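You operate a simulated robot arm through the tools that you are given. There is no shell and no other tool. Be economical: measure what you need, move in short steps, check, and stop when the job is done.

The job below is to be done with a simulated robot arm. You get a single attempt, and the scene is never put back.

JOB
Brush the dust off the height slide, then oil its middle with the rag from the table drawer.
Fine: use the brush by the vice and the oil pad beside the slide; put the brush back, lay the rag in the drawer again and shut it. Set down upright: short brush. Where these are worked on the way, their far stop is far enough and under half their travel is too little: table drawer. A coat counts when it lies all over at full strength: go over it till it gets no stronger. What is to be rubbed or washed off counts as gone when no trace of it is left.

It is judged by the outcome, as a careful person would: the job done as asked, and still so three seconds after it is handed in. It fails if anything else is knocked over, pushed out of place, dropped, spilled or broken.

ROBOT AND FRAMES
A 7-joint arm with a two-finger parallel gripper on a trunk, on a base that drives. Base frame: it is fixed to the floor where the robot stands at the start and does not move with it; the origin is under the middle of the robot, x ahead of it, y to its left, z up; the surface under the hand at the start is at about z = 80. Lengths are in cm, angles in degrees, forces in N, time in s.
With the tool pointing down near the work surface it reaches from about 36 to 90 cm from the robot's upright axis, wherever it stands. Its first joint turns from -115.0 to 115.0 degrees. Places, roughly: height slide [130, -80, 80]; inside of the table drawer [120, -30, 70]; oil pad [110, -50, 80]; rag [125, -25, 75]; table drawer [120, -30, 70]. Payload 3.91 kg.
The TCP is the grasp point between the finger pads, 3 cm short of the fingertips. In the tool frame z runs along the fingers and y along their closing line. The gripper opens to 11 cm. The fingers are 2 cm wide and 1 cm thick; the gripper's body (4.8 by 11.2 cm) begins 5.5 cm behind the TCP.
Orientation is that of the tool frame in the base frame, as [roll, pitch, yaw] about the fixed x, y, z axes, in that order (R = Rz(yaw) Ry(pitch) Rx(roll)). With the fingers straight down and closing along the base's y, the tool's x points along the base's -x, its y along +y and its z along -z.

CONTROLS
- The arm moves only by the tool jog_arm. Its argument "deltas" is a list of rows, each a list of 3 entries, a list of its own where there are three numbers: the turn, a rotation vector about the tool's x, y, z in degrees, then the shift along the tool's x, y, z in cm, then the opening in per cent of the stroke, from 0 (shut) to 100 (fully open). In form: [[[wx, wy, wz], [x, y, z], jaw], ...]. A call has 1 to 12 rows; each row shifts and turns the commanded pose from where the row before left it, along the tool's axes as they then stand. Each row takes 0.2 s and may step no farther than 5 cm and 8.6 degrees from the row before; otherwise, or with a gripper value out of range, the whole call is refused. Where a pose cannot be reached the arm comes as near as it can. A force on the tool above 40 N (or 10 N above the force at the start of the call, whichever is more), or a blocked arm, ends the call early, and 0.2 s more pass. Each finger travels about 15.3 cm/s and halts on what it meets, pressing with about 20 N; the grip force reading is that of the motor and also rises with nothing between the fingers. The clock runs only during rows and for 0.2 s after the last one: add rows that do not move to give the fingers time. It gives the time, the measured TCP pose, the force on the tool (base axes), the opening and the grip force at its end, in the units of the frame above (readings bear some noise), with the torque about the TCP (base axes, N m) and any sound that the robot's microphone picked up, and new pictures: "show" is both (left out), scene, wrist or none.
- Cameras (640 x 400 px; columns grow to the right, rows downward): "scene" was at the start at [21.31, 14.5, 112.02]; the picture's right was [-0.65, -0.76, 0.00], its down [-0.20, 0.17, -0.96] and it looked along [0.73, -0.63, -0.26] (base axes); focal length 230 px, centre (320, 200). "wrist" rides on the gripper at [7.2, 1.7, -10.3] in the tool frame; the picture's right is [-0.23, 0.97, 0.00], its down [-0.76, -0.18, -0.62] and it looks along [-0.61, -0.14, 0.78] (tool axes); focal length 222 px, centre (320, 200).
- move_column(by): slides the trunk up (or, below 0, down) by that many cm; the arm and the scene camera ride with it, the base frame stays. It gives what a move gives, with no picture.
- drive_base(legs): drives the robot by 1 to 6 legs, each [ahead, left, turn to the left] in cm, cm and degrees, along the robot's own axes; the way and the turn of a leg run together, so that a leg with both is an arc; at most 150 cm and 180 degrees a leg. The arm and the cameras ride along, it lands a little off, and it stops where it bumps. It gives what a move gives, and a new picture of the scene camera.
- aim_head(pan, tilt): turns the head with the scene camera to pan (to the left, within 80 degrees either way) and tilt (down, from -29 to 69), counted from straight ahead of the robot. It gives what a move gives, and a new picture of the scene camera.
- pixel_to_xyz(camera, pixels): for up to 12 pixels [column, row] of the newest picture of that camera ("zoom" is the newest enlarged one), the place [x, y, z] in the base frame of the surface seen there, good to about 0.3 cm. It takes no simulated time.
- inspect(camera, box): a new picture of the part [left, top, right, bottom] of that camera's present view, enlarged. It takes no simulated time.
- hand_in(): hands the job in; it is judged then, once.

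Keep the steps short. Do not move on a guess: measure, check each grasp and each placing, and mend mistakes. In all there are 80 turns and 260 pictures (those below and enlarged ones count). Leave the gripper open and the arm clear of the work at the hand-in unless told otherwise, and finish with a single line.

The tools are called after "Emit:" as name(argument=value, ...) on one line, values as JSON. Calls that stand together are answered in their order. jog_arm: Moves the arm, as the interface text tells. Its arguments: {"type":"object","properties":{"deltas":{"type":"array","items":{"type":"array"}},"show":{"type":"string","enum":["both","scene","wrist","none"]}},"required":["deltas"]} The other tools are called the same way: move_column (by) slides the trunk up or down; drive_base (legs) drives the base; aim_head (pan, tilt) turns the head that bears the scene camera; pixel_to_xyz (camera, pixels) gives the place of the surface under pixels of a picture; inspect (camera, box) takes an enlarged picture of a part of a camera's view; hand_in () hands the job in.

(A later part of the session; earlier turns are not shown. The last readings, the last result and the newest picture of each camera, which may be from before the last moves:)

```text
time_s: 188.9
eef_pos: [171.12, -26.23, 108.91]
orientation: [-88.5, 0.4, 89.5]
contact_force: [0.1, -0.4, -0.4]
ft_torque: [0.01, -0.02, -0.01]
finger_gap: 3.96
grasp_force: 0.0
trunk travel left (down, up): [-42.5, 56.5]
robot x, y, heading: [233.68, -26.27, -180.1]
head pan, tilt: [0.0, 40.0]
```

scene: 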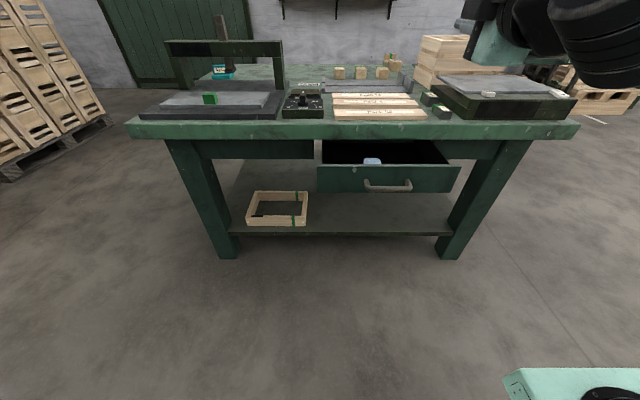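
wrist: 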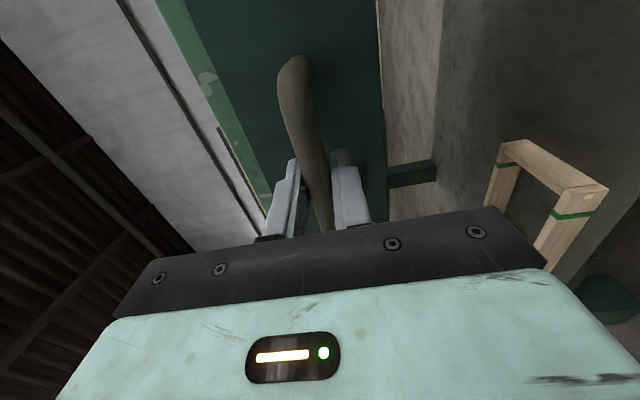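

The drawer is open and the rag shows at (372,161). I bring the hand back to pointing down and zoom on the rag.

Emit:
jog_arm(deltas=[[[0, 0, 8.3], [0, 0, 0], 60], [[0, 0, 8.3], [0, 0, 0], 60], [[0, 0, 8.3], [0, 0, 0], 60], [[0, 0, 8.3], [0, 0, 0], 60], [[0, 0, 8.3], [0, 0, 0], 60], [[0, 0, 8.3], [0, 0, 0], 60], [[0, 0, 8.3], [0, 0, 0], 60], [[0, 0, 8.3], [0, 0, 0], 60], [[0, 0, 8.3], [0, 0, 0], 60], [[0, 0, 8.3], [0, 0, 0], 60], [[0, 0, 7], [0, 0, 0], 60]], show="none")

Emit:
jog_arm(deltas=[[[0, 8.2, 0], [0, 0, 0], 60], [[0, 8.2, 0], [0, 0, 0], 60], [[0, 8.2, 0], [0, 0, 0], 60], [[0, 8.2, 0], [0, 0, 0], 60], [[0, 8.2, 0], [0, 0, 0], 60], [[0, 8.2, 0], [0, 0, 0], 60], [[0, 8.2, 0], [0, 0, 0], 60], [[0, 8.2, 0], [0, 0, 0], 60], [[0, 8.2, 0], [0, 0, 0], 60], [[0, 8.2, 0], [0, 0, 0], 60], [[0, 8.2, 0], [0, 0, 0], 60]], show="none")

Emit:
inspect(camera="scene", box=[310, 120, 470, 220])

Emit:
pixel_to_xyz(camera="zoom", pixels=[[250, 160], [235, 150], [270, 155], [230, 175], [280, 175], [40, 180], [590, 195], [300, 210], [400, 150], [560, 140], [60, 140], [120, 170]])

```text
time_s: 191.3
eef_pos: [171.26, -26.32, 108.84]
orientation: [21.2, 88.4, -159.3]
contact_force: [-0.9, 0.5, -0.3]
ft_torque: [-0.01, 0.03, 0.02]
finger_gap: 6.58
grasp_force: 0.0
trunk travel left (down, up): [-42.5, 56.5]
robot x, y, heading: [233.34, -26.13, -179.9]
head pan, tilt: [0.0, 40.0]
```

```text
time_s: 193.7
eef_pos: [170.05, -26.63, 105.97]
orientation: [179.5, 1.2, -0.5]
contact_force: [0.0, 0.9, 0.3]
ft_torque: [0.01, 0.0, 0.01]
finger_gap: 6.62
grasp_force: 0.0
out of reach, approached as far as the arm can: row 1
trunk travel left (down, up): [-42.5, 56.5]
robot x, y, heading: [233.31, -26.27, -180.3]
head pan, tilt: [0.0, 40.0]
```

```text
4.00 times, centred on (390, 170) of scene
```

zoom: 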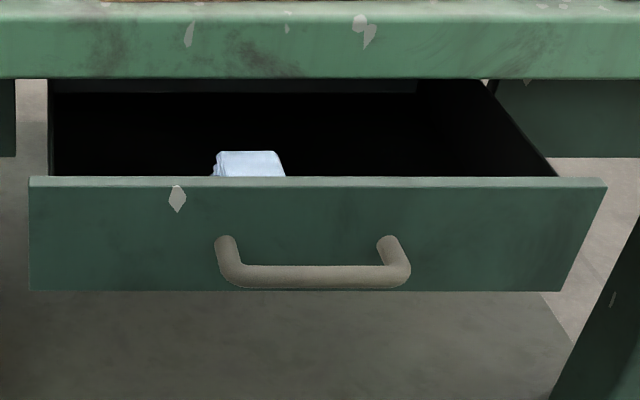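

```text
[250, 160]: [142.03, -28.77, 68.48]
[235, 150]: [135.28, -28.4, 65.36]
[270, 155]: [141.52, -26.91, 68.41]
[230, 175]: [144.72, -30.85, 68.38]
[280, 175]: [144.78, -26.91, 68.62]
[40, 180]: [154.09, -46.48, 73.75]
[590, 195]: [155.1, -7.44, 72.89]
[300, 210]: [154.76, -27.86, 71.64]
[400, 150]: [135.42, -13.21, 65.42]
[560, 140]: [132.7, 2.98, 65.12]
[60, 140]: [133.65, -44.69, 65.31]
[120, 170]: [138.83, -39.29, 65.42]
```

Rag top z≈68.5, around (144,−29); drawer floor 65.3, rim 73.8. I move the hand forward and look with the wrist camera.

Emit:
jog_arm(deltas=[[[0.5, 1.2, 0], [-4.5, 0.5, 0], 60], [[0, 0, 0], [-4.5, 0.5, 0], 60], [[0, 0, 0], [-4.5, 0.5, 0], 60], [[0, 0, 0], [-4.5, 0.5, 0], 60], [[0, 0, 0], [-4.5, 0, 0], 60]], show="wrist")

```text
time_s: 194.9
eef_pos: [153.49, -28.41, 105.79]
orientation: [-179.9, 0.2, -0.5]
contact_force: [-0.4, 0.5, -0.1]
ft_torque: [-0.03, 0.0, 0.02]
finger_gap: 6.59
grasp_force: 0.0
out of reach, approached as far as the arm can: row 4, 5
trunk travel left (down, up): [-42.5, 56.5]
robot x, y, heading: [232.81, -25.77, -180.2]
head pan, tilt: [0.0, 40.0]
```

wrist: 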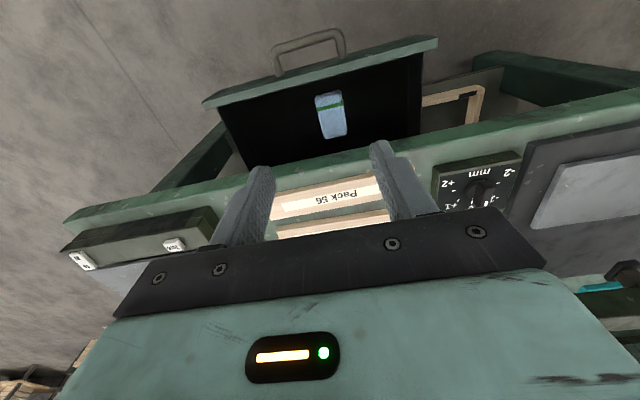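

The rag (blue with green band) is seen at (330,115). I measure it and drive 10 cm closer.

Emit:
inspect(camera="wrist", box=[250, 60, 410, 160])

Emit:
pixel_to_xyz(camera="zoom", pixels=[[265, 140], [365, 125], [385, 290], [300, 310], [320, 210], [310, 170], [330, 260], [150, 200], [560, 200], [315, 70]])

Emit:
drive_base(legs=[[10, 0, 0]])

```text
4.00 times, centred on (330, 110) of wrist
```

zoom: 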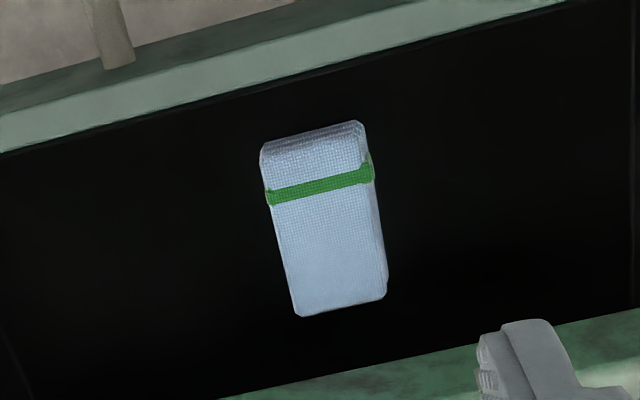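

```text
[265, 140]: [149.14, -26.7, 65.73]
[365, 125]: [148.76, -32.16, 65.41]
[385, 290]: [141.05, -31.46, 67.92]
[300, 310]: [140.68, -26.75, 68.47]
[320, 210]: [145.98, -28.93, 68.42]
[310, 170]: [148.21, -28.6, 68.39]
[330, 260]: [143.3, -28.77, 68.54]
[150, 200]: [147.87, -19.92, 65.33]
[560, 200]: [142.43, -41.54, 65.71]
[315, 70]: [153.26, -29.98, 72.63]
```

```text
time_s: 196.0
eef_pos: [143.42, -28.6, 105.73]
orientation: [179.9, 0.1, -0.5]
contact_force: [0.6, -0.6, 0.2]
ft_torque: [0.02, 0.01, 0.02]
finger_gap: 6.61
grasp_force: 0.1
trunk travel left (down, up): [-42.5, 56.5]
robot x, y, heading: [222.99, -26.32, -179.8]
head pan, tilt: [0.0, 40.0]
```

scene: 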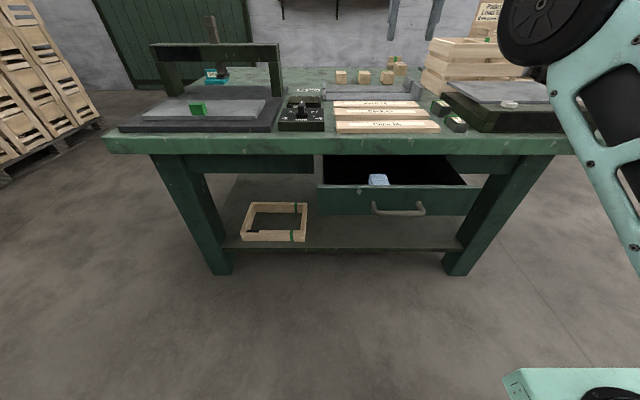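

Rag spans x 140.5–149, y −31.5…−26.6, top 68.5. I align over (146,−29.05) and descend to 6 cm above grasp height, then check.

Emit:
jog_arm(deltas=[[[0, 0, 0], [2.6, 0.45, 0], 60], [[0, 0, 0], [0, 0, 5], 60], [[0, 0, 0], [0, 0, 5], 60], [[0, 0, 0], [0, 0, 5], 60], [[0, 0, 0], [0, 0, 5], 60], [[0, 0, 0], [0, 0, 5], 60], [[0, 0, 0], [0, 0, 4], 60]], show="wrist")

Emit:
inspect(camera="scene", box=[300, 110, 460, 210])

```text
time_s: 197.6
eef_pos: [145.87, -29.27, 76.42]
orientation: [180.0, 0.2, -0.6]
contact_force: [-0.4, 0.5, 0.6]
ft_torque: [-0.03, 0.01, 0.01]
finger_gap: 6.59
grasp_force: 0.1
trunk travel left (down, up): [-42.5, 56.5]
robot x, y, heading: [223.28, -26.1, -180.0]
head pan, tilt: [0.0, 40.0]
```

wrist: 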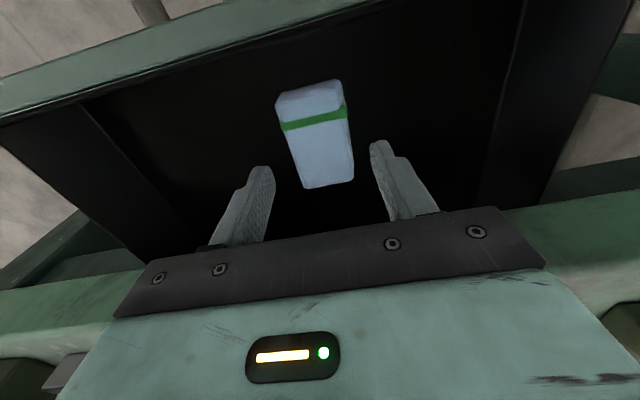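

```text
4.00 times, centred on (380, 160) of scene
```

zoom: 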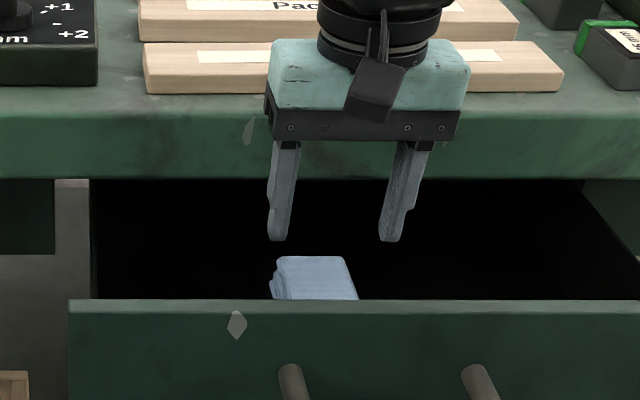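

Aligned. I go down to z≈69.9 and close on the rag.

Emit:
jog_arm(deltas=[[[0, 0, 0], [0, -0.2, 3.5], 60], [[0, 0, 0], [0, 0, 2.0], 60], [[0, 0, 0], [0, 0, 1.0], 60], [[0, 0, 0], [0, 0, 0], 60], [[0, 0, 0], [0, 0, 0], 20], [[0, 0, 0], [0, 0, 0], 0], [[0, 0, 0], [0, 0, 0], 0]], show="wrist")

```text
time_s: 199.2
eef_pos: [146.02, -28.84, 70.21]
orientation: [-179.9, 0.2, -0.5]
contact_force: [0.2, 0.1, -0.3]
ft_torque: [0.02, 0.01, -0.02]
finger_gap: 5.52
grasp_force: 20.1
trunk travel left (down, up): [-42.5, 56.5]
robot x, y, heading: [222.98, -26.57, -179.7]
head pan, tilt: [0.0, 40.0]
```

wrist: 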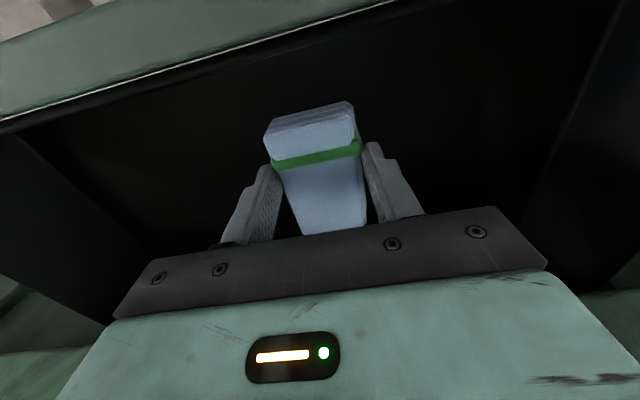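

The rag is between the pads but only 1.3 cm deep; I regrip 0.7 cm lower for a safer hold.

Emit:
jog_arm(deltas=[[[0, 0, 0], [0, 0, 0], 60], [[0, 0, 0], [0, 0, 0], 60], [[0, 0, 0], [0, 0, 0.8], 60], [[0, 0, 0], [0, 0, 0], 20], [[0, 0, 0], [0, 0, 0], 0], [[0, 0, 0], [0, 0, 0], 0], [[0, 0, 0], [0, 0, -2], 0], [[0, 0, 0], [0, 0, -4], 0], [[0, 0, 0], [0, 0, -4], 0], [[0, 0, 0], [0, 0, -5], 0], [[0, 0, 0], [0, 0, -5], 0], [[0, 0, 0], [0, 0, -5], 0]], show="wrist")

Emit:
inspect(camera="scene", box=[260, 40, 500, 190])

```text
time_s: 201.8
eef_pos: [145.94, -28.78, 94.06]
orientation: [-179.9, 0.1, -0.4]
contact_force: [-0.5, 0.0, -0.1]
ft_torque: [0.02, -0.05, 0.0]
finger_gap: 5.47
grasp_force: 20.0
trunk travel left (down, up): [-42.5, 56.5]
robot x, y, heading: [222.83, -26.63, -180.0]
head pan, tilt: [0.0, 40.0]
```

wrist: 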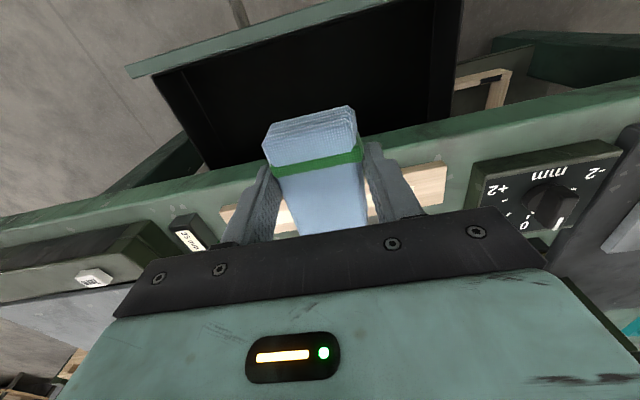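

```text
2.67 times, centred on (380, 115) of scene
```

zoom: 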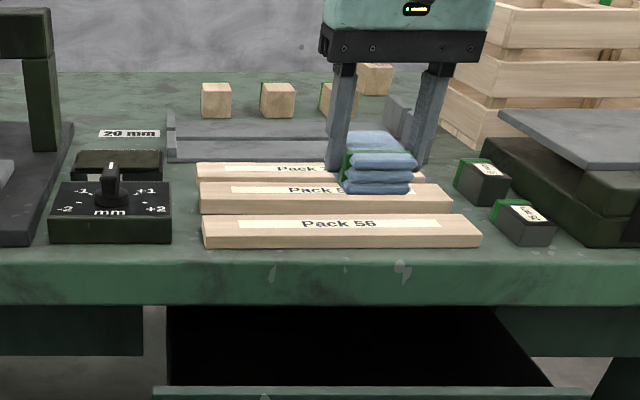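

The rag is held, bottom about 4 cm below the TCP. I raise and retract the hand, then drive to (190,−77), clear of the open drawer.

Emit:
jog_arm(deltas=[[[0, 0, 0], [0, 0, -5], 0], [[0, 0, 0], [0, 0, -5], 0], [[0, 0, 0], [0, 0, -5], 0], [[0, 0, 0], [4.8, 0, 0], 0], [[0, 0, 0], [4.8, 0, 0], 0], [[0, 0, 0], [4.8, 0, 0], 0], [[0, 0, 0], [4, 0, 0], 0]], show="none")

Emit:
drive_base(legs=[[0, 51, 0], [32, 0, 0]])

Emit:
aim_head(pan=-30, tilt=42)

```text
time_s: 203.4
eef_pos: [164.82, -28.72, 108.97]
orientation: [-179.9, 0.1, -0.5]
contact_force: [0.2, 1.3, -1.3]
ft_torque: [0.03, -0.02, 0.02]
finger_gap: 5.5
grasp_force: 20.0
out of reach, approached as far as the arm can: row 3
trunk travel left (down, up): [-42.5, 56.5]
robot x, y, heading: [222.94, -26.22, -179.9]
head pan, tilt: [0.0, 40.0]
```

```text
time_s: 208.1
eef_pos: [132.6, -79.07, 108.97]
orientation: [-180.0, 0.2, -0.4]
contact_force: [0.1, -0.2, -1.0]
ft_torque: [0.01, 0.01, -0.03]
finger_gap: 5.51
grasp_force: 20.6
trunk travel left (down, up): [-42.5, 56.5]
robot x, y, heading: [190.82, -76.67, -180.0]
head pan, tilt: [0.0, 40.0]
```

scene: 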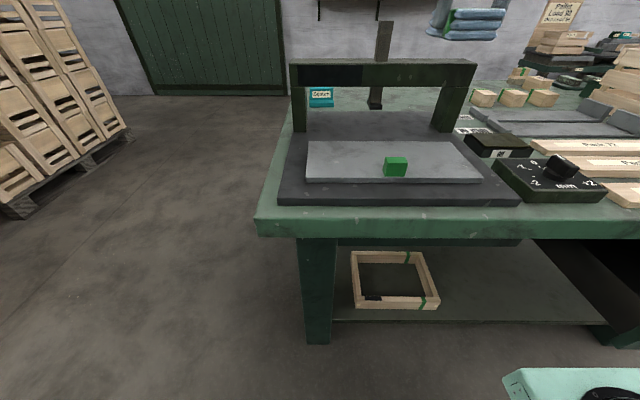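

```text
time_s: 209.1
eef_pos: [132.51, -79.28, 109.05]
orientation: [180.0, 0.2, -0.4]
contact_force: [-1.0, -0.7, -0.4]
ft_torque: [0.01, 0.01, 0.0]
finger_gap: 5.49
grasp_force: 20.2
trunk travel left (down, up): [-42.5, 56.5]
robot x, y, heading: [190.59, -76.53, -179.8]
head pan, tilt: [-30.0, 42.0]
```

scene: 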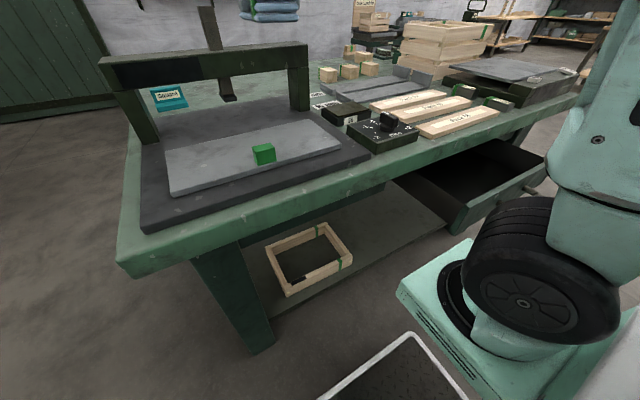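

I zoom in on the oil pad at (345,112) and measure its outline and neighbours.

Emit:
inspect(camera="scene", box=[280, 70, 440, 170])

Emit:
pixel_to_xyz(camera="zoom", pixels=[[165, 152], [260, 125], [340, 155], [265, 200], [260, 160], [180, 165], [250, 190], [330, 165], [270, 135], [440, 195], [440, 165], [110, 130]])

```text
4.00 times, centred on (360, 120) of scene
```

zoom: 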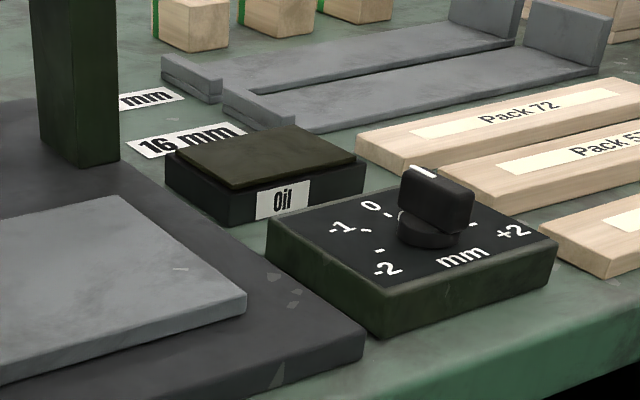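

```text
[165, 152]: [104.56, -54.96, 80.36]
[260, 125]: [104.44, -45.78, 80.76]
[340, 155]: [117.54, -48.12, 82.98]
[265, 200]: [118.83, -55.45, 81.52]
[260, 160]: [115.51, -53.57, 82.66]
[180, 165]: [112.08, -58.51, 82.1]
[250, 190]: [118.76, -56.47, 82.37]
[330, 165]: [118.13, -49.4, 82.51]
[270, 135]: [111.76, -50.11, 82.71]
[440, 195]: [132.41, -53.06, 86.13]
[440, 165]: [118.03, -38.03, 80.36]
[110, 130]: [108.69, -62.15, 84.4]
```

I measure the pad's oily top more exactly at points inside its edges.

Emit:
pixel_to_xyz(camera="zoom", pixels=[[183, 157], [277, 130], [348, 160], [235, 184], [265, 157], [365, 180], [168, 180], [230, 220], [430, 170], [425, 230]])

```text
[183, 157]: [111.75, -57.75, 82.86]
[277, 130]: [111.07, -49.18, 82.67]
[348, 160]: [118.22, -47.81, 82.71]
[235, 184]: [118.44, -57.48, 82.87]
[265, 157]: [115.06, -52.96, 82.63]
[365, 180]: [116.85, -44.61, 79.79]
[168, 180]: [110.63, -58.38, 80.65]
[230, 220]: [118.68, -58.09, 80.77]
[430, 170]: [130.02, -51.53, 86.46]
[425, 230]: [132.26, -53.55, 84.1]
```

Pad top: x 111–118.7, y −58…−47.6, z 82.8. I move the rag over it (TCP (116.2,−52.8)) and down to 1.5 cm above.

Emit:
jog_arm(deltas=[[[0, 0, 0], [-2.33, -3.77, 0], 0], [[0, 0, 0], [-2.33, -3.77, 0], 0], [[0, 0, 0], [-2.33, -3.77, 0], 0], [[0, 0, 0], [-2.33, -3.77, 0], 0], [[0, 0, 0], [-2.33, -3.77, 0], 0], [[0, 0, 0], [-2.33, -3.77, 0], 0], [[0, 0, 0], [-2.33, -3.77, 0], 0], [[0, 0, 0], [0, 0, 5], 0], [[0, 0, 0], [0, 0, 5], 0], [[0, 0, 0], [0, 0, 5], 0], [[0, 0, 0], [0, 0, 5], 0]], show="wrist")

Emit:
inspect(camera="scene", box=[260, 50, 420, 150])

```text
time_s: 211.5
eef_pos: [116.31, -52.7, 89.14]
orientation: [-179.9, 0.2, -0.5]
contact_force: [0.4, -0.7, 0.5]
ft_torque: [0.0, -0.01, 0.03]
finger_gap: 5.48
grasp_force: 19.4
trunk travel left (down, up): [-42.5, 56.5]
robot x, y, heading: [191.02, -76.29, -179.5]
head pan, tilt: [-30.0, 42.0]
```

wrist: 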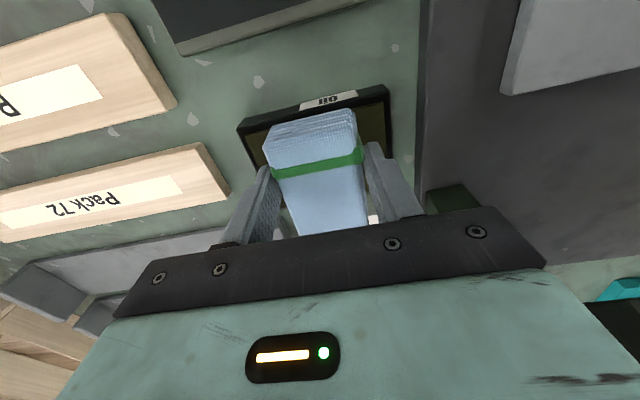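

```text
4.00 times, centred on (340, 100) of scene
```

zoom: 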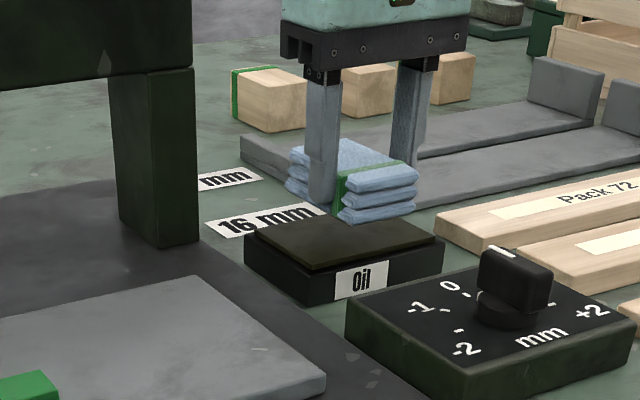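

The rag hovers over the pad. I lower slowly and press lightly.

Emit:
jog_arm(deltas=[[[0, 0, 0], [0, 0, 1.2], 0], [[0, 0, 0], [0, 0, 0.5], 0], [[0, 0, 0], [0, 0, 0.3], 0], [[0, 0, 0], [0, 0, 0.2], 0]], show="none")

```text
time_s: 212.5
eef_pos: [116.34, -52.63, 86.91]
orientation: [-180.0, 0.3, -0.4]
contact_force: [0.8, 0.4, -0.2]
ft_torque: [-0.02, -0.01, 0.01]
finger_gap: 5.5
grasp_force: 19.9
trunk travel left (down, up): [-42.5, 56.5]
robot x, y, heading: [190.91, -76.57, -179.9]
head pan, tilt: [-30.0, 42.0]
```

Emit:
jog_arm(deltas=[[[0, 0, 0], [0, 0, 0.2], 0], [[0, 0, 0], [0, 0, 0.2], 0], [[0, 0, 0], [0, 0, 0], 0], [[0, 0, 0], [0, 0, 0], 0], [[0, 0, 0], [0, 0, 0], 0]], show="none")

Emit:
inspect(camera="scene", box=[280, 70, 420, 157])

```text
time_s: 213.7
eef_pos: [116.36, -52.66, 86.77]
orientation: [-179.9, 0.5, -0.4]
contact_force: [2.2, 1.7, 32.4]
ft_torque: [0.05, -0.04, -0.02]
finger_gap: 5.51
grasp_force: 19.7
trunk travel left (down, up): [-42.5, 56.5]
robot x, y, heading: [190.77, -76.76, -179.9]
head pan, tilt: [-30.0, 42.0]
```

```text
4.57 times, centred on (350, 114) of scene
```

zoom: 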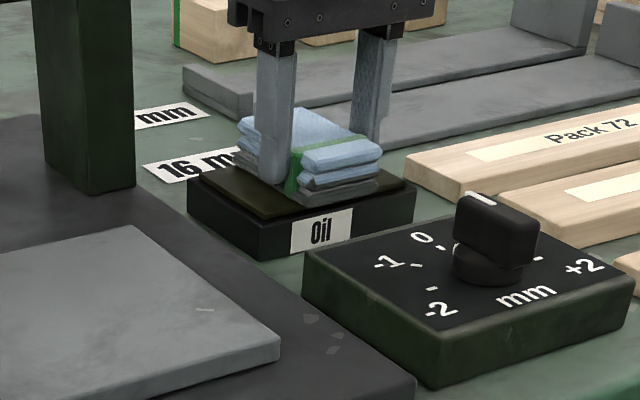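

The rag's bottom has turned dark with oil. I lift off and go to the slide, at (124.5,−74), just above its surface.

Emit:
jog_arm(deltas=[[[0, 0, 0], [0, 0, -1.5], 0], [[0, 0, 0], [0, 0, -4], 0], [[0, 0, 0], [0, 0, -4], 0], [[0, 0, 0], [1.62, 4.26, 0], 0], [[0, 0, 0], [1.62, 4.26, 0], 0], [[0, 0, 0], [1.62, 4.26, 0], 0], [[0, 0, 0], [1.62, 4.26, 0], 0], [[0, 0, 0], [1.62, 4.26, 0], 0], [[0, 0, 0], [0, 0, 4], 0], [[0, 0, 0], [0, 0, 3.5], 0]], show="none")

Emit:
inspect(camera="scene", box=[140, 70, 380, 220])

Emit:
pixel_to_xyz(camera="zoom", pixels=[[90, 310], [320, 190], [345, 190], [530, 205], [320, 215], [150, 200]])

```text
time_s: 215.9
eef_pos: [124.22, -74.35, 88.43]
orientation: [-180.0, 0.2, -0.4]
contact_force: [-0.2, -0.5, -0.5]
ft_torque: [0.0, 0.01, -0.03]
finger_gap: 5.5
grasp_force: 19.6
trunk travel left (down, up): [-42.5, 56.5]
robot x, y, heading: [190.76, -76.81, -179.6]
head pan, tilt: [-30.0, 42.0]
```

```text
2.67 times, centred on (260, 145) of scene
```

zoom: 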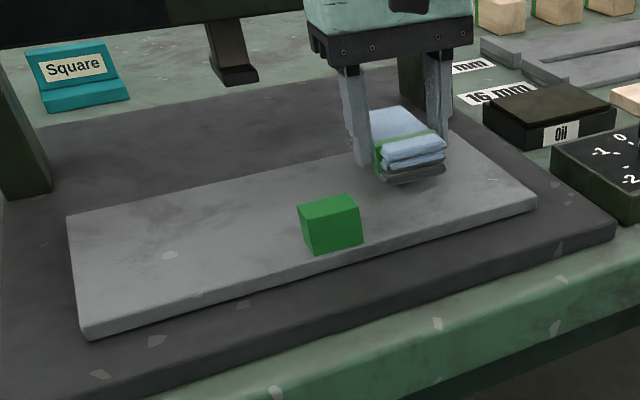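

```text
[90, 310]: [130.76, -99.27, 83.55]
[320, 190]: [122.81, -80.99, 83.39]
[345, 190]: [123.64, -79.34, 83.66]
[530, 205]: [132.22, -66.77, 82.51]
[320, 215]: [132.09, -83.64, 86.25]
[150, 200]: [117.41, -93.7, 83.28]
```

I lower to light contact and check force.

Emit:
jog_arm(deltas=[[[0, 0, 0], [0, 0, 0.6], 0], [[0, 0, 0], [0, 0, 0.25], 0], [[0, 0, 0], [0, 0, 0.15], 0]], show="none")

```text
time_s: 216.7
eef_pos: [124.35, -74.12, 87.39]
orientation: [180.0, 0.1, -0.3]
contact_force: [0.8, -0.2, -0.2]
ft_torque: [0.02, -0.03, -0.02]
finger_gap: 5.49
grasp_force: 20.1
trunk travel left (down, up): [-42.5, 56.5]
robot x, y, heading: [190.96, -76.38, -179.6]
head pan, tilt: [-30.0, 42.0]
```

Nearly touching. I lower 0.12 more and wipe along −y to y≈−93.

Emit:
jog_arm(deltas=[[[0, 0, 0], [0, 0, 0.1], 0], [[0, 0, 0], [0, 0, 0.06], 0], [[0, 0, 0], [0, 1.9, 0], 0], [[0, 0, 0], [0, 1.9, 0], 0], [[0, 0, 0], [0, 1.9, 0], 0], [[0, 0, 0], [0, 1.9, 0], 0], [[0, 0, 0], [0, 1.9, 0], 0], [[0, 0, 0], [0, 1.9, 0], 0], [[0, 0, 0], [0, 1.9, 0], 0], [[0, 0, 0], [0, 1.9, 0], 0], [[0, 0, 0], [0, 1.9, 0], 0], [[0, 0, 0], [0, 1.9, 0], 0]], show="none")

Emit:
inspect(camera="scene", box=[140, 70, 380, 220])

```text
time_s: 219.3
eef_pos: [124.21, -93.0, 87.32]
orientation: [179.9, 0.1, -0.4]
contact_force: [0.9, 8.6, 18.1]
ft_torque: [0.3, 0.11, 0.02]
finger_gap: 5.51
grasp_force: 19.2
trunk travel left (down, up): [-42.5, 56.5]
robot x, y, heading: [190.96, -76.51, -179.7]
head pan, tilt: [-30.0, 42.0]
```

```text
2.67 times, centred on (260, 145) of scene
```

zoom: 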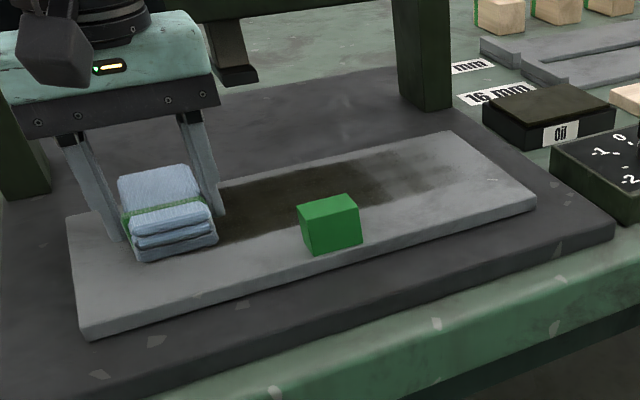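

A dark oil film appears, weaker at the start end. I wipe back over it.

Emit:
jog_arm(deltas=[[[0, 0, 0], [0, -1.9, 0], 0], [[0, 0, 0], [0, -1.9, 0], 0], [[0, 0, 0], [0, -1.9, 0], 0], [[0, 0, 0], [0, -1.9, 0], 0], [[0, 0, 0], [0, -1.9, 0], 0], [[0, 0, 0], [0, -1.9, 0], 0], [[0, 0, 0], [0, -1.9, 0], 0], [[0, 0, 0], [0, -1.9, 0], 0], [[0, 0, 0], [0, -1.9, 0], 0], [[0, 0, 0], [0, -1.9, 0], 0]], show="none")

Emit:
jog_arm(deltas=[[[0, 0, 0], [0, 1.9, 0], 0], [[0, 0, 0], [0, 1.9, 0], 0], [[0, 0, 0], [0, 1.9, 0], 0], [[0, 0, 0], [0, 1.9, 0], 0], [[0, 0, 0], [0, 1.9, 0], 0], [[0, 0, 0], [0, 1.9, 0], 0], [[0, 0, 0], [0, 1.9, 0], 0], [[0, 0, 0], [0, 1.9, 0], 0], [[0, 0, 0], [0, 1.9, 0], 0], [[0, 0, 0], [0, 1.9, 0], 0]], show="none")

Emit:
inspect(camera="scene", box=[140, 70, 380, 220])

```text
time_s: 221.5
eef_pos: [124.3, -73.83, 87.28]
orientation: [-179.9, 0.0, -0.5]
contact_force: [0.1, -0.3, 2.0]
ft_torque: [-0.08, 0.07, 0.01]
finger_gap: 5.49
grasp_force: 20.0
trunk travel left (down, up): [-42.5, 56.5]
robot x, y, heading: [190.93, -76.77, -180.0]
head pan, tilt: [-30.0, 42.0]
```

```text
time_s: 223.7
eef_pos: [124.07, -92.96, 87.32]
orientation: [-179.9, 0.2, -0.5]
contact_force: [-0.2, -1.0, -0.8]
ft_torque: [-0.01, -0.01, -0.02]
finger_gap: 5.51
grasp_force: 20.1
trunk travel left (down, up): [-42.5, 56.5]
robot x, y, heading: [190.8, -76.58, -179.8]
head pan, tilt: [-30.0, 42.0]
```

```text
2.67 times, centred on (260, 145) of scene
```

zoom: 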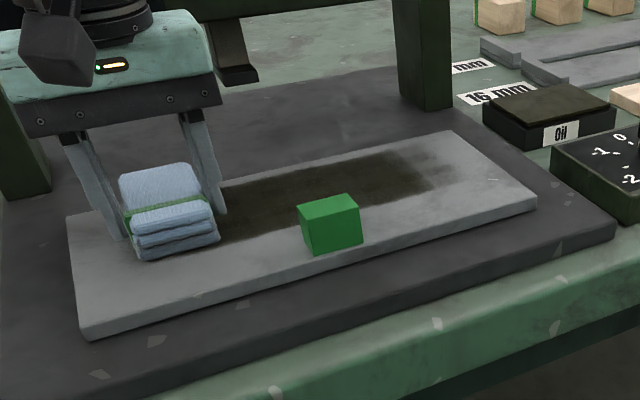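

Darker now; the right end is still weak and the last stroke had little contact. I press 0.1 cm deeper and wipe back, then lift to look.

Emit:
jog_arm(deltas=[[[0, 0, 0], [0, 0, 0.1], 0], [[0, 0, 0], [0, -1.9, 0], 0], [[0, 0, 0], [0, -1.9, 0], 0], [[0, 0, 0], [0, -1.9, 0], 0], [[0, 0, 0], [0, -1.9, 0], 0], [[0, 0, 0], [0, -1.9, 0], 0], [[0, 0, 0], [0, -1.9, 0], 0], [[0, 0, 0], [0, -1.9, 0], 0], [[0, 0, 0], [0, -1.9, 0], 0], [[0, 0, 0], [0, -1.9, 0], 0], [[0, 0, 0], [0, -1.9, 0], 0]], show="none")

Emit:
inspect(camera="scene", box=[150, 100, 310, 200])

```text
time_s: 226.1
eef_pos: [124.3, -74.19, 87.2]
orientation: [-180.0, 0.3, -0.3]
contact_force: [-0.9, -12.5, 31.1]
ft_torque: [-0.55, -0.02, -0.08]
finger_gap: 5.47
grasp_force: 19.6
trunk travel left (down, up): [-42.5, 56.5]
robot x, y, heading: [191.03, -76.46, -179.8]
head pan, tilt: [-30.0, 42.0]
```

```text
4.00 times, centred on (230, 150) of scene
```

zoom: 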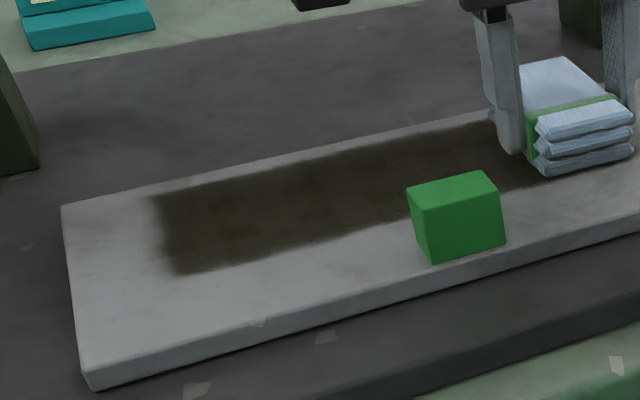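

The rag's bottom has paled, so its oil is nearly used up. I go back to the pad for more.

Emit:
jog_arm(deltas=[[[0, 0, 0], [0, 0, -1.5], 0], [[0, 0, 0], [0, 0, -4], 0], [[0, 0, 0], [0, 0, -3.5], 0], [[0, 0, 0], [-1.6, -4.3, 0], 0], [[0, 0, 0], [-1.6, -4.3, 0], 0], [[0, 0, 0], [-1.6, -4.3, 0], 0], [[0, 0, 0], [-1.6, -4.3, 0], 0], [[0, 0, 0], [-1.6, -4.3, 0], 0], [[0, 0, 0], [0, 0, 4], 0], [[0, 0, 0], [0, 0, 4], 0], [[0, 0, 0], [0, 0, 0.8], 0]], show="none")

Emit:
inspect(camera="scene", box=[140, 70, 380, 220])

```text
time_s: 228.5
eef_pos: [116.51, -52.29, 87.49]
orientation: [-179.9, 0.1, -0.4]
contact_force: [0.2, 0.0, -0.6]
ft_torque: [-0.02, 0.01, 0.02]
finger_gap: 5.51
grasp_force: 20.0
trunk travel left (down, up): [-42.5, 56.5]
robot x, y, heading: [190.95, -76.3, -179.7]
head pan, tilt: [-30.0, 42.0]
```

```text
2.67 times, centred on (260, 145) of scene
```

zoom: 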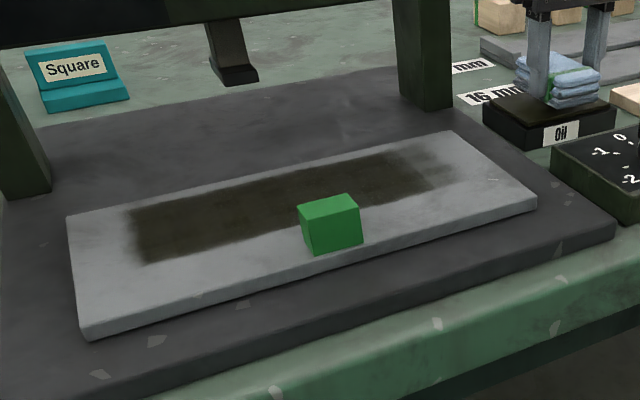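

I press the rag onto the pad and hold.

Emit:
jog_arm(deltas=[[[0, 0, 0], [0, -0.2, 0.5], 0], [[0, 0, 0], [0, 0, 0.2], 0], [[0, 0, 0], [0, 0, 0.15], 0], [[0, 0, 0], [0, 0, 0], 0], [[0, 0, 0], [0, 0, 0], 0], [[0, 0, 0], [0, 0, 0], 0]], show="none")

Emit:
inspect(camera="scene", box=[280, 70, 420, 157])

```text
time_s: 229.9
eef_pos: [116.42, -52.09, 86.54]
orientation: [180.0, 0.2, -0.4]
contact_force: [-0.6, 0.4, -0.3]
ft_torque: [-0.03, -0.03, 0.01]
finger_gap: 5.5
grasp_force: 20.4
trunk travel left (down, up): [-42.5, 56.5]
robot x, y, heading: [190.64, -76.34, -179.9]
head pan, tilt: [-30.0, 42.0]
```

```text
4.57 times, centred on (350, 114) of scene
```

zoom: 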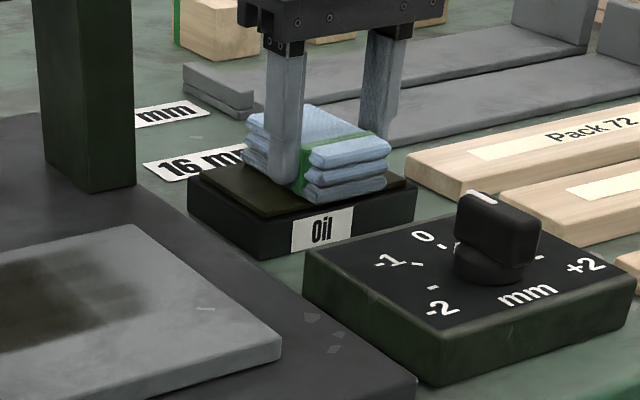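

No contact yet (the rag has crept up a little in the grip). I go down gently further.

Emit:
jog_arm(deltas=[[[0, 0, 0], [0, 0, 0.15], 0], [[0, 0, 0], [0, 0, 0.12], 0], [[0, 0, 0], [0, 0, 0], 0]], show="none")

```text
time_s: 230.7
eef_pos: [116.43, -52.2, 86.59]
orientation: [-179.9, 0.4, -0.4]
contact_force: [1.5, 2.2, 22.2]
ft_torque: [-0.04, -0.11, -0.02]
finger_gap: 5.51
grasp_force: 19.7
trunk travel left (down, up): [-42.5, 56.5]
robot x, y, heading: [190.93, -76.57, -179.8]
head pan, tilt: [-30.0, 42.0]
```

Contact 22 N. I return to the slide (x≈125, y≈−73.5) and hover.

Emit:
jog_arm(deltas=[[[0, 0, 0], [0, 0, 0], 0], [[0, 0, 0], [0, 0, -1.5], 0], [[0, 0, 0], [0, 0, -4], 0], [[0, 0, 0], [0, 0, -3.5], 0], [[0, 0, 0], [1.7, 4.3, 0], 0], [[0, 0, 0], [1.7, 4.3, 0], 0], [[0, 0, 0], [1.7, 4.3, 0], 0], [[0, 0, 0], [1.7, 4.3, 0], 0], [[0, 0, 0], [1.7, 4.3, 0], 0], [[0, 0, 0], [0, 0, 4], 0], [[0, 0, 0], [0, 0, 4], 0]], show="none")

Emit:
jog_arm(deltas=[[[0, 0, 0], [0, 0, 0.15], 0], [[0, 0, 0], [0, 0, 0.15], 0], [[0, 0, 0], [0, 0, 0.1], 0]], show="none")

Emit:
inspect(camera="scene", box=[180, 80, 340, 180])

```text
time_s: 233.1
eef_pos: [125.01, -74.07, 87.39]
orientation: [179.9, 0.2, -0.3]
contact_force: [0.2, -0.8, -0.8]
ft_torque: [0.0, -0.03, 0.02]
finger_gap: 5.52
grasp_force: 20.1
trunk travel left (down, up): [-42.5, 56.5]
robot x, y, heading: [191.24, -76.54, -179.9]
head pan, tilt: [-30.0, 42.0]
```

```text
time_s: 233.9
eef_pos: [124.82, -74.1, 87.03]
orientation: [-180.0, 0.5, -0.3]
contact_force: [1.9, -5.3, 25.8]
ft_torque: [-0.07, -0.3, 0.08]
finger_gap: 5.51
grasp_force: 20.2
trunk travel left (down, up): [-42.5, 56.5]
robot x, y, heading: [191.02, -76.77, -179.8]
head pan, tilt: [-30.0, 42.0]
```

```text
4.00 times, centred on (260, 130) of scene
```

zoom: 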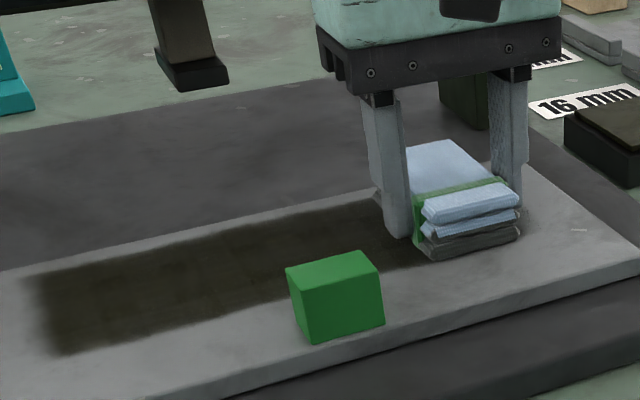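

Freshly oiled and in contact. I wipe along −y and back.

Emit:
jog_arm(deltas=[[[0, 0, 0], [0, 1.9, -0.06], 0], [[0, 0, 0], [0, 1.9, 0], 0], [[0, 0, 0], [0, 1.9, 0], 0], [[0, 0, 0], [0, 1.9, 0], 0], [[0, 0, 0], [0, 1.9, 0], 0], [[0, 0, 0], [0, 1.9, 0], 0], [[0, 0, 0], [0, 1.9, 0], 0], [[0, 0, 0], [0, 1.9, 0], 0], [[0, 0, 0], [0, 1.9, 0], 0], [[0, 0, 0], [0, 1.9, 0], 0]], show="none")

Emit:
jog_arm(deltas=[[[0, 0, 0], [0, -1.9, 0.05], 0], [[0, 0, 0], [0, -1.9, 0], 0], [[0, 0, 0], [0, -1.9, 0], 0], [[0, 0, 0], [0, -1.9, 0], 0], [[0, 0, 0], [0, -1.9, 0], 0], [[0, 0, 0], [0, -1.9, 0], 0], [[0, 0, 0], [0, -1.9, 0], 0], [[0, 0, 0], [0, -1.9, 0], 0], [[0, 0, 0], [0, -1.9, 0], 0], [[0, 0, 0], [0, -1.9, 0], 0], [[0, 0, 0], [0, -1.2, 0], 0]], show="none")

Emit:
inspect(camera="scene", box=[140, 80, 340, 205])

```text
time_s: 236.1
eef_pos: [124.76, -92.81, 87.06]
orientation: [180.0, 0.2, -0.4]
contact_force: [0.4, 8.4, 20.7]
ft_torque: [0.31, -0.04, -0.03]
finger_gap: 5.5
grasp_force: 19.7
trunk travel left (down, up): [-42.5, 56.5]
robot x, y, heading: [191.2, -76.62, -179.7]
head pan, tilt: [-30.0, 42.0]
```

```text
time_s: 238.5
eef_pos: [124.83, -72.58, 86.94]
orientation: [-179.8, 0.1, -0.4]
contact_force: [-0.8, -6.8, 15.2]
ft_torque: [-0.29, 0.2, -0.02]
finger_gap: 5.51
grasp_force: 19.9
trunk travel left (down, up): [-42.5, 56.5]
robot x, y, heading: [190.75, -76.66, -179.8]
head pan, tilt: [-30.0, 42.0]
```

```text
3.20 times, centred on (240, 142) of scene
```

zoom: 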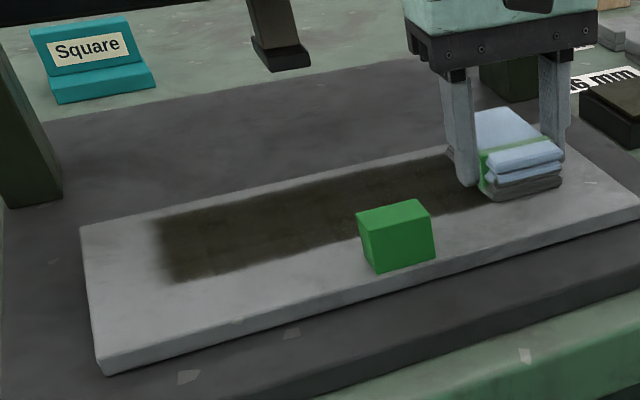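

Nearly even now. One more pair of strokes 0.9 cm nearer to the knob, to be sure of full coverage and strength.

Emit:
jog_arm(deltas=[[[0, 0, 0], [0, 0, -0.8], 0], [[0, 0, 0], [0.9, 0, 0], 0], [[0, 0, 0], [0, 0, 0.85], 0], [[0, 0, 0], [0, 2.3, 0], 0], [[0, 0, 0], [0, 2.3, 0], 0], [[0, 0, 0], [0, 2.3, 0], 0], [[0, 0, 0], [0, 2.3, 0], 0], [[0, 0, 0], [0, 2.3, 0], 0], [[0, 0, 0], [0, 2.3, 0], 0], [[0, 0, 0], [0, 2.3, 0], 0], [[0, 0, 0], [0, 2.3, 0], 0], [[0, 0, 0], [0, 2.3, 0], 0]], show="none")

Emit:
jog_arm(deltas=[[[0, 0, 0], [0, -2, 0.05], 0], [[0, 0, 0], [0, -2, 0], 0], [[0, 0, 0], [0, -2, 0], 0], [[0, 0, 0], [0, -2, 0], 0], [[0, 0, 0], [0, -2, 0], 0], [[0, 0, 0], [0, -2, 0], 0], [[0, 0, 0], [0, -2, 0], 0], [[0, 0, 0], [0, -2, 0], 0], [[0, 0, 0], [0, -2, 0], 0], [[0, 0, 0], [0, -2, 0], 0]], show="none")

Emit:
jog_arm(deltas=[[[0, 0, 0], [0, 0, -2], 0], [[0, 0, 0], [0, 0, -5], 0], [[0, 0, 0], [0, 0, -5], 0], [[0, 0, 0], [0, 0, -5], 0], [[0, 0, 0], [3, -3.5, -1], 0], [[0, 0, 0], [3, -3.5, -1], 0], [[0, 0, 0], [3, -3.5, -1], 0]], show="none")

Emit:
inspect(camera="scene", box=[140, 85, 340, 210])

```text
time_s: 241.1
eef_pos: [125.63, -93.58, 86.97]
orientation: [-180.0, 0.1, -0.3]
contact_force: [-0.6, 5.4, 11.9]
ft_torque: [0.15, 0.33, -0.06]
finger_gap: 5.5
grasp_force: 19.4
trunk travel left (down, up): [-42.5, 56.5]
robot x, y, heading: [190.77, -76.39, -180.0]
head pan, tilt: [-30.0, 42.0]
```

```text
time_s: 243.3
eef_pos: [125.7, -73.37, 86.96]
orientation: [-179.8, 0.3, -0.4]
contact_force: [-1.4, -9.6, 24.9]
ft_torque: [-0.53, 0.23, -0.01]
finger_gap: 5.52
grasp_force: 19.4
trunk travel left (down, up): [-42.5, 56.5]
robot x, y, heading: [190.9, -76.47, -179.8]
head pan, tilt: [-30.0, 42.0]
```

```text
time_s: 244.9
eef_pos: [134.78, -62.59, 107.0]
orientation: [-180.0, 0.0, -0.3]
contact_force: [-0.3, -1.0, -1.5]
ft_torque: [-0.01, -0.05, 0.01]
finger_gap: 5.48
grasp_force: 19.9
trunk travel left (down, up): [-42.5, 56.5]
robot x, y, heading: [190.95, -76.66, -179.8]
head pan, tilt: [-30.0, 42.0]
```

```text
3.20 times, centred on (240, 148) of scene
```

zoom: 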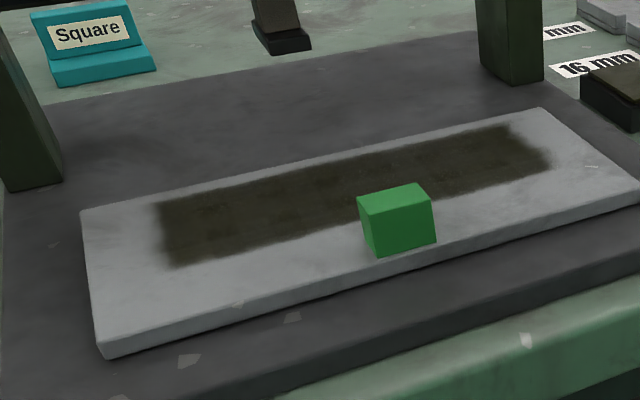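

The film looks even and dark. I measure its extent and zoom to check uniformity.

Emit:
pixel_to_xyz(camera="zoom", pixels=[[160, 230], [545, 155], [345, 165], [340, 232], [470, 192], [450, 140], [82, 212], [100, 350], [540, 110], [636, 195]])

Emit:
inspect(camera="scene", box=[180, 120, 320, 175])

```text
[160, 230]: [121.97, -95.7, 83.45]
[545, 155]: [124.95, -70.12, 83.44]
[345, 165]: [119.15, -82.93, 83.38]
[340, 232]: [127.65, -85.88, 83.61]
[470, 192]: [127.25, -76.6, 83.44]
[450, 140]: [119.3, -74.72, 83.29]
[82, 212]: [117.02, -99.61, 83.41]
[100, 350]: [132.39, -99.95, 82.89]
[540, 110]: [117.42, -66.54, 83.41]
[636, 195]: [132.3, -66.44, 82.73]
```

```text
4.57 times, centred on (250, 148) of scene
```

zoom: 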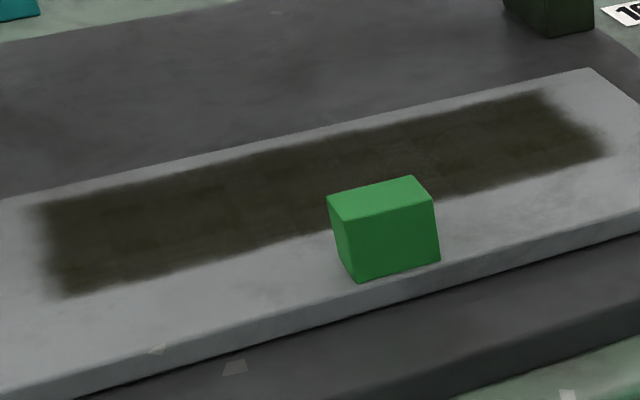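

The film is even over x 119–127.6, y −96…−70. Turns are getting scarce, so I batch: push the slide's knob back +x by about 3.5 cm with the rag's end (held above the surface), lift, and drive back to the drawer.

Emit:
jog_arm(deltas=[[[0, 0, 0], [-2.06, 4.08, 0], 0], [[0, 0, 0], [-2.06, 4.08, 0], 0], [[0, 0, 0], [-2.06, 4.08, 0], 0], [[0, 0, 0], [-2.06, 4.08, 0], 0], [[0, 0, 0], [-2.06, 4.08, 0], 0], [[0, 0, 0], [0, 0, 4.75], 0], [[0, 0, 0], [0, 0, 4.75], 0], [[0, 0, 0], [0, 0, 4.75], 0], [[0, 0, 0], [0, 0, 4.75], 0]], show="none")

Emit:
jog_arm(deltas=[[[0, 0, 0], [1.2, 0, 0], 0], [[0, 0, 0], [1.2, 0, 0], 0], [[0, 0, 0], [1.2, 0, 0], 0], [[0, 0, 0], [1.2, 0, 0], 0], [[0, 0, 0], [1.2, 0, 0], 0], [[0, 0, 0], [0.1, 0, 0], 0]], show="none")

Emit:
jog_arm(deltas=[[[0, 0, 0], [-0.6, 0, 0], 0], [[0, 0, 0], [0, 0, -4], 0], [[0, 0, 0], [0, 0, -5], 0], [[0, 0, 0], [0, 0, -5], 0], [[0, 0, 0], [0, 0, -5], 0]], show="none")

Emit:
inspect(camera="scene", box=[140, 85, 340, 210])

Emit:
pixel_to_xyz(camera="zoom", pixels=[[100, 345], [100, 355], [100, 365], [100, 375], [100, 385], [620, 190], [620, 200], [620, 210], [620, 220]])

Emit:
drive_base(legs=[[-32, 0, 0], [0, -51, 0]])

Emit:
inspect(camera="wrist", box=[0, 0, 640, 400])

```text
time_s: 246.9
eef_pos: [124.52, -83.36, 87.71]
orientation: [180.0, 0.1, -0.4]
contact_force: [-0.3, -0.1, 0.6]
ft_torque: [0.04, -0.01, 0.03]
finger_gap: 5.51
grasp_force: 20.0
trunk travel left (down, up): [-42.5, 56.5]
robot x, y, heading: [190.75, -76.57, -180.0]
head pan, tilt: [-30.0, 42.0]
```

```text
time_s: 248.3
eef_pos: [130.34, -83.28, 87.52]
orientation: [180.0, 0.2, -0.4]
contact_force: [-14.0, -2.8, -6.4]
ft_torque: [-0.15, 0.43, 0.12]
finger_gap: 5.5
grasp_force: 20.2
trunk travel left (down, up): [-42.5, 56.5]
robot x, y, heading: [191.17, -76.53, -179.7]
head pan, tilt: [-30.0, 42.0]
```

```text
time_s: 249.5
eef_pos: [129.97, -83.42, 107.04]
orientation: [-179.9, 0.1, -0.4]
contact_force: [-0.4, 0.2, -0.4]
ft_torque: [0.0, -0.04, -0.03]
finger_gap: 5.5
grasp_force: 19.8
trunk travel left (down, up): [-42.5, 56.5]
robot x, y, heading: [190.7, -76.28, -179.9]
head pan, tilt: [-30.0, 42.0]
```

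```text
3.20 times, centred on (240, 148) of scene
```

zoom: 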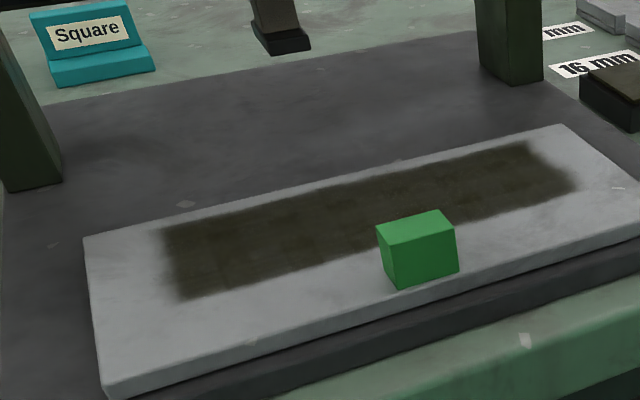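

```text
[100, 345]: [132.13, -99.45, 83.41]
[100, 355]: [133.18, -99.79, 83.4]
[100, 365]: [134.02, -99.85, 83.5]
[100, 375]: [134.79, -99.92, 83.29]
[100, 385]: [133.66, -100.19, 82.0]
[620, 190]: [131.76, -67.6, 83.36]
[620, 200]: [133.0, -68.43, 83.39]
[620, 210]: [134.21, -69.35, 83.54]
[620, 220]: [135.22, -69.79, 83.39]
```

```text
time_s: 254.1
eef_pos: [162.49, -33.44, 106.88]
orientation: [180.0, 0.2, -0.7]
contact_force: [-0.8, 0.9, -0.5]
ft_torque: [0.01, -0.01, -0.02]
finger_gap: 5.47
grasp_force: 19.9
trunk travel left (down, up): [-42.5, 56.5]
robot x, y, heading: [222.95, -26.7, 179.6]
head pan, tilt: [-30.0, 42.0]
```

scene: 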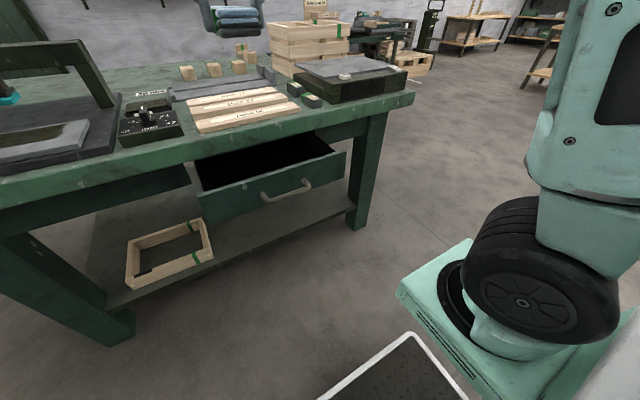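

```text
1.00 times, centred on (320, 200) of wrist (not enlarged: the box is as wide or as high as the picture)
5 turns are left
```

zoom: 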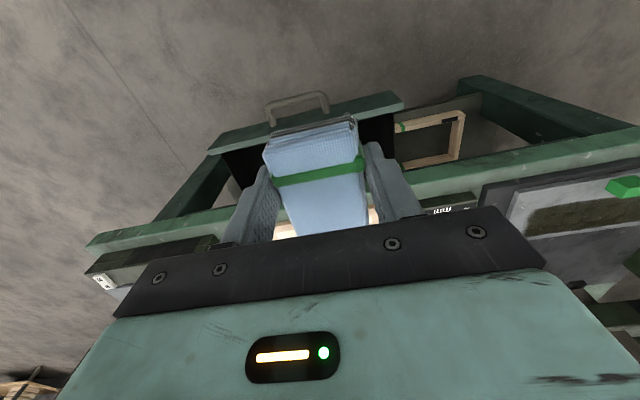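

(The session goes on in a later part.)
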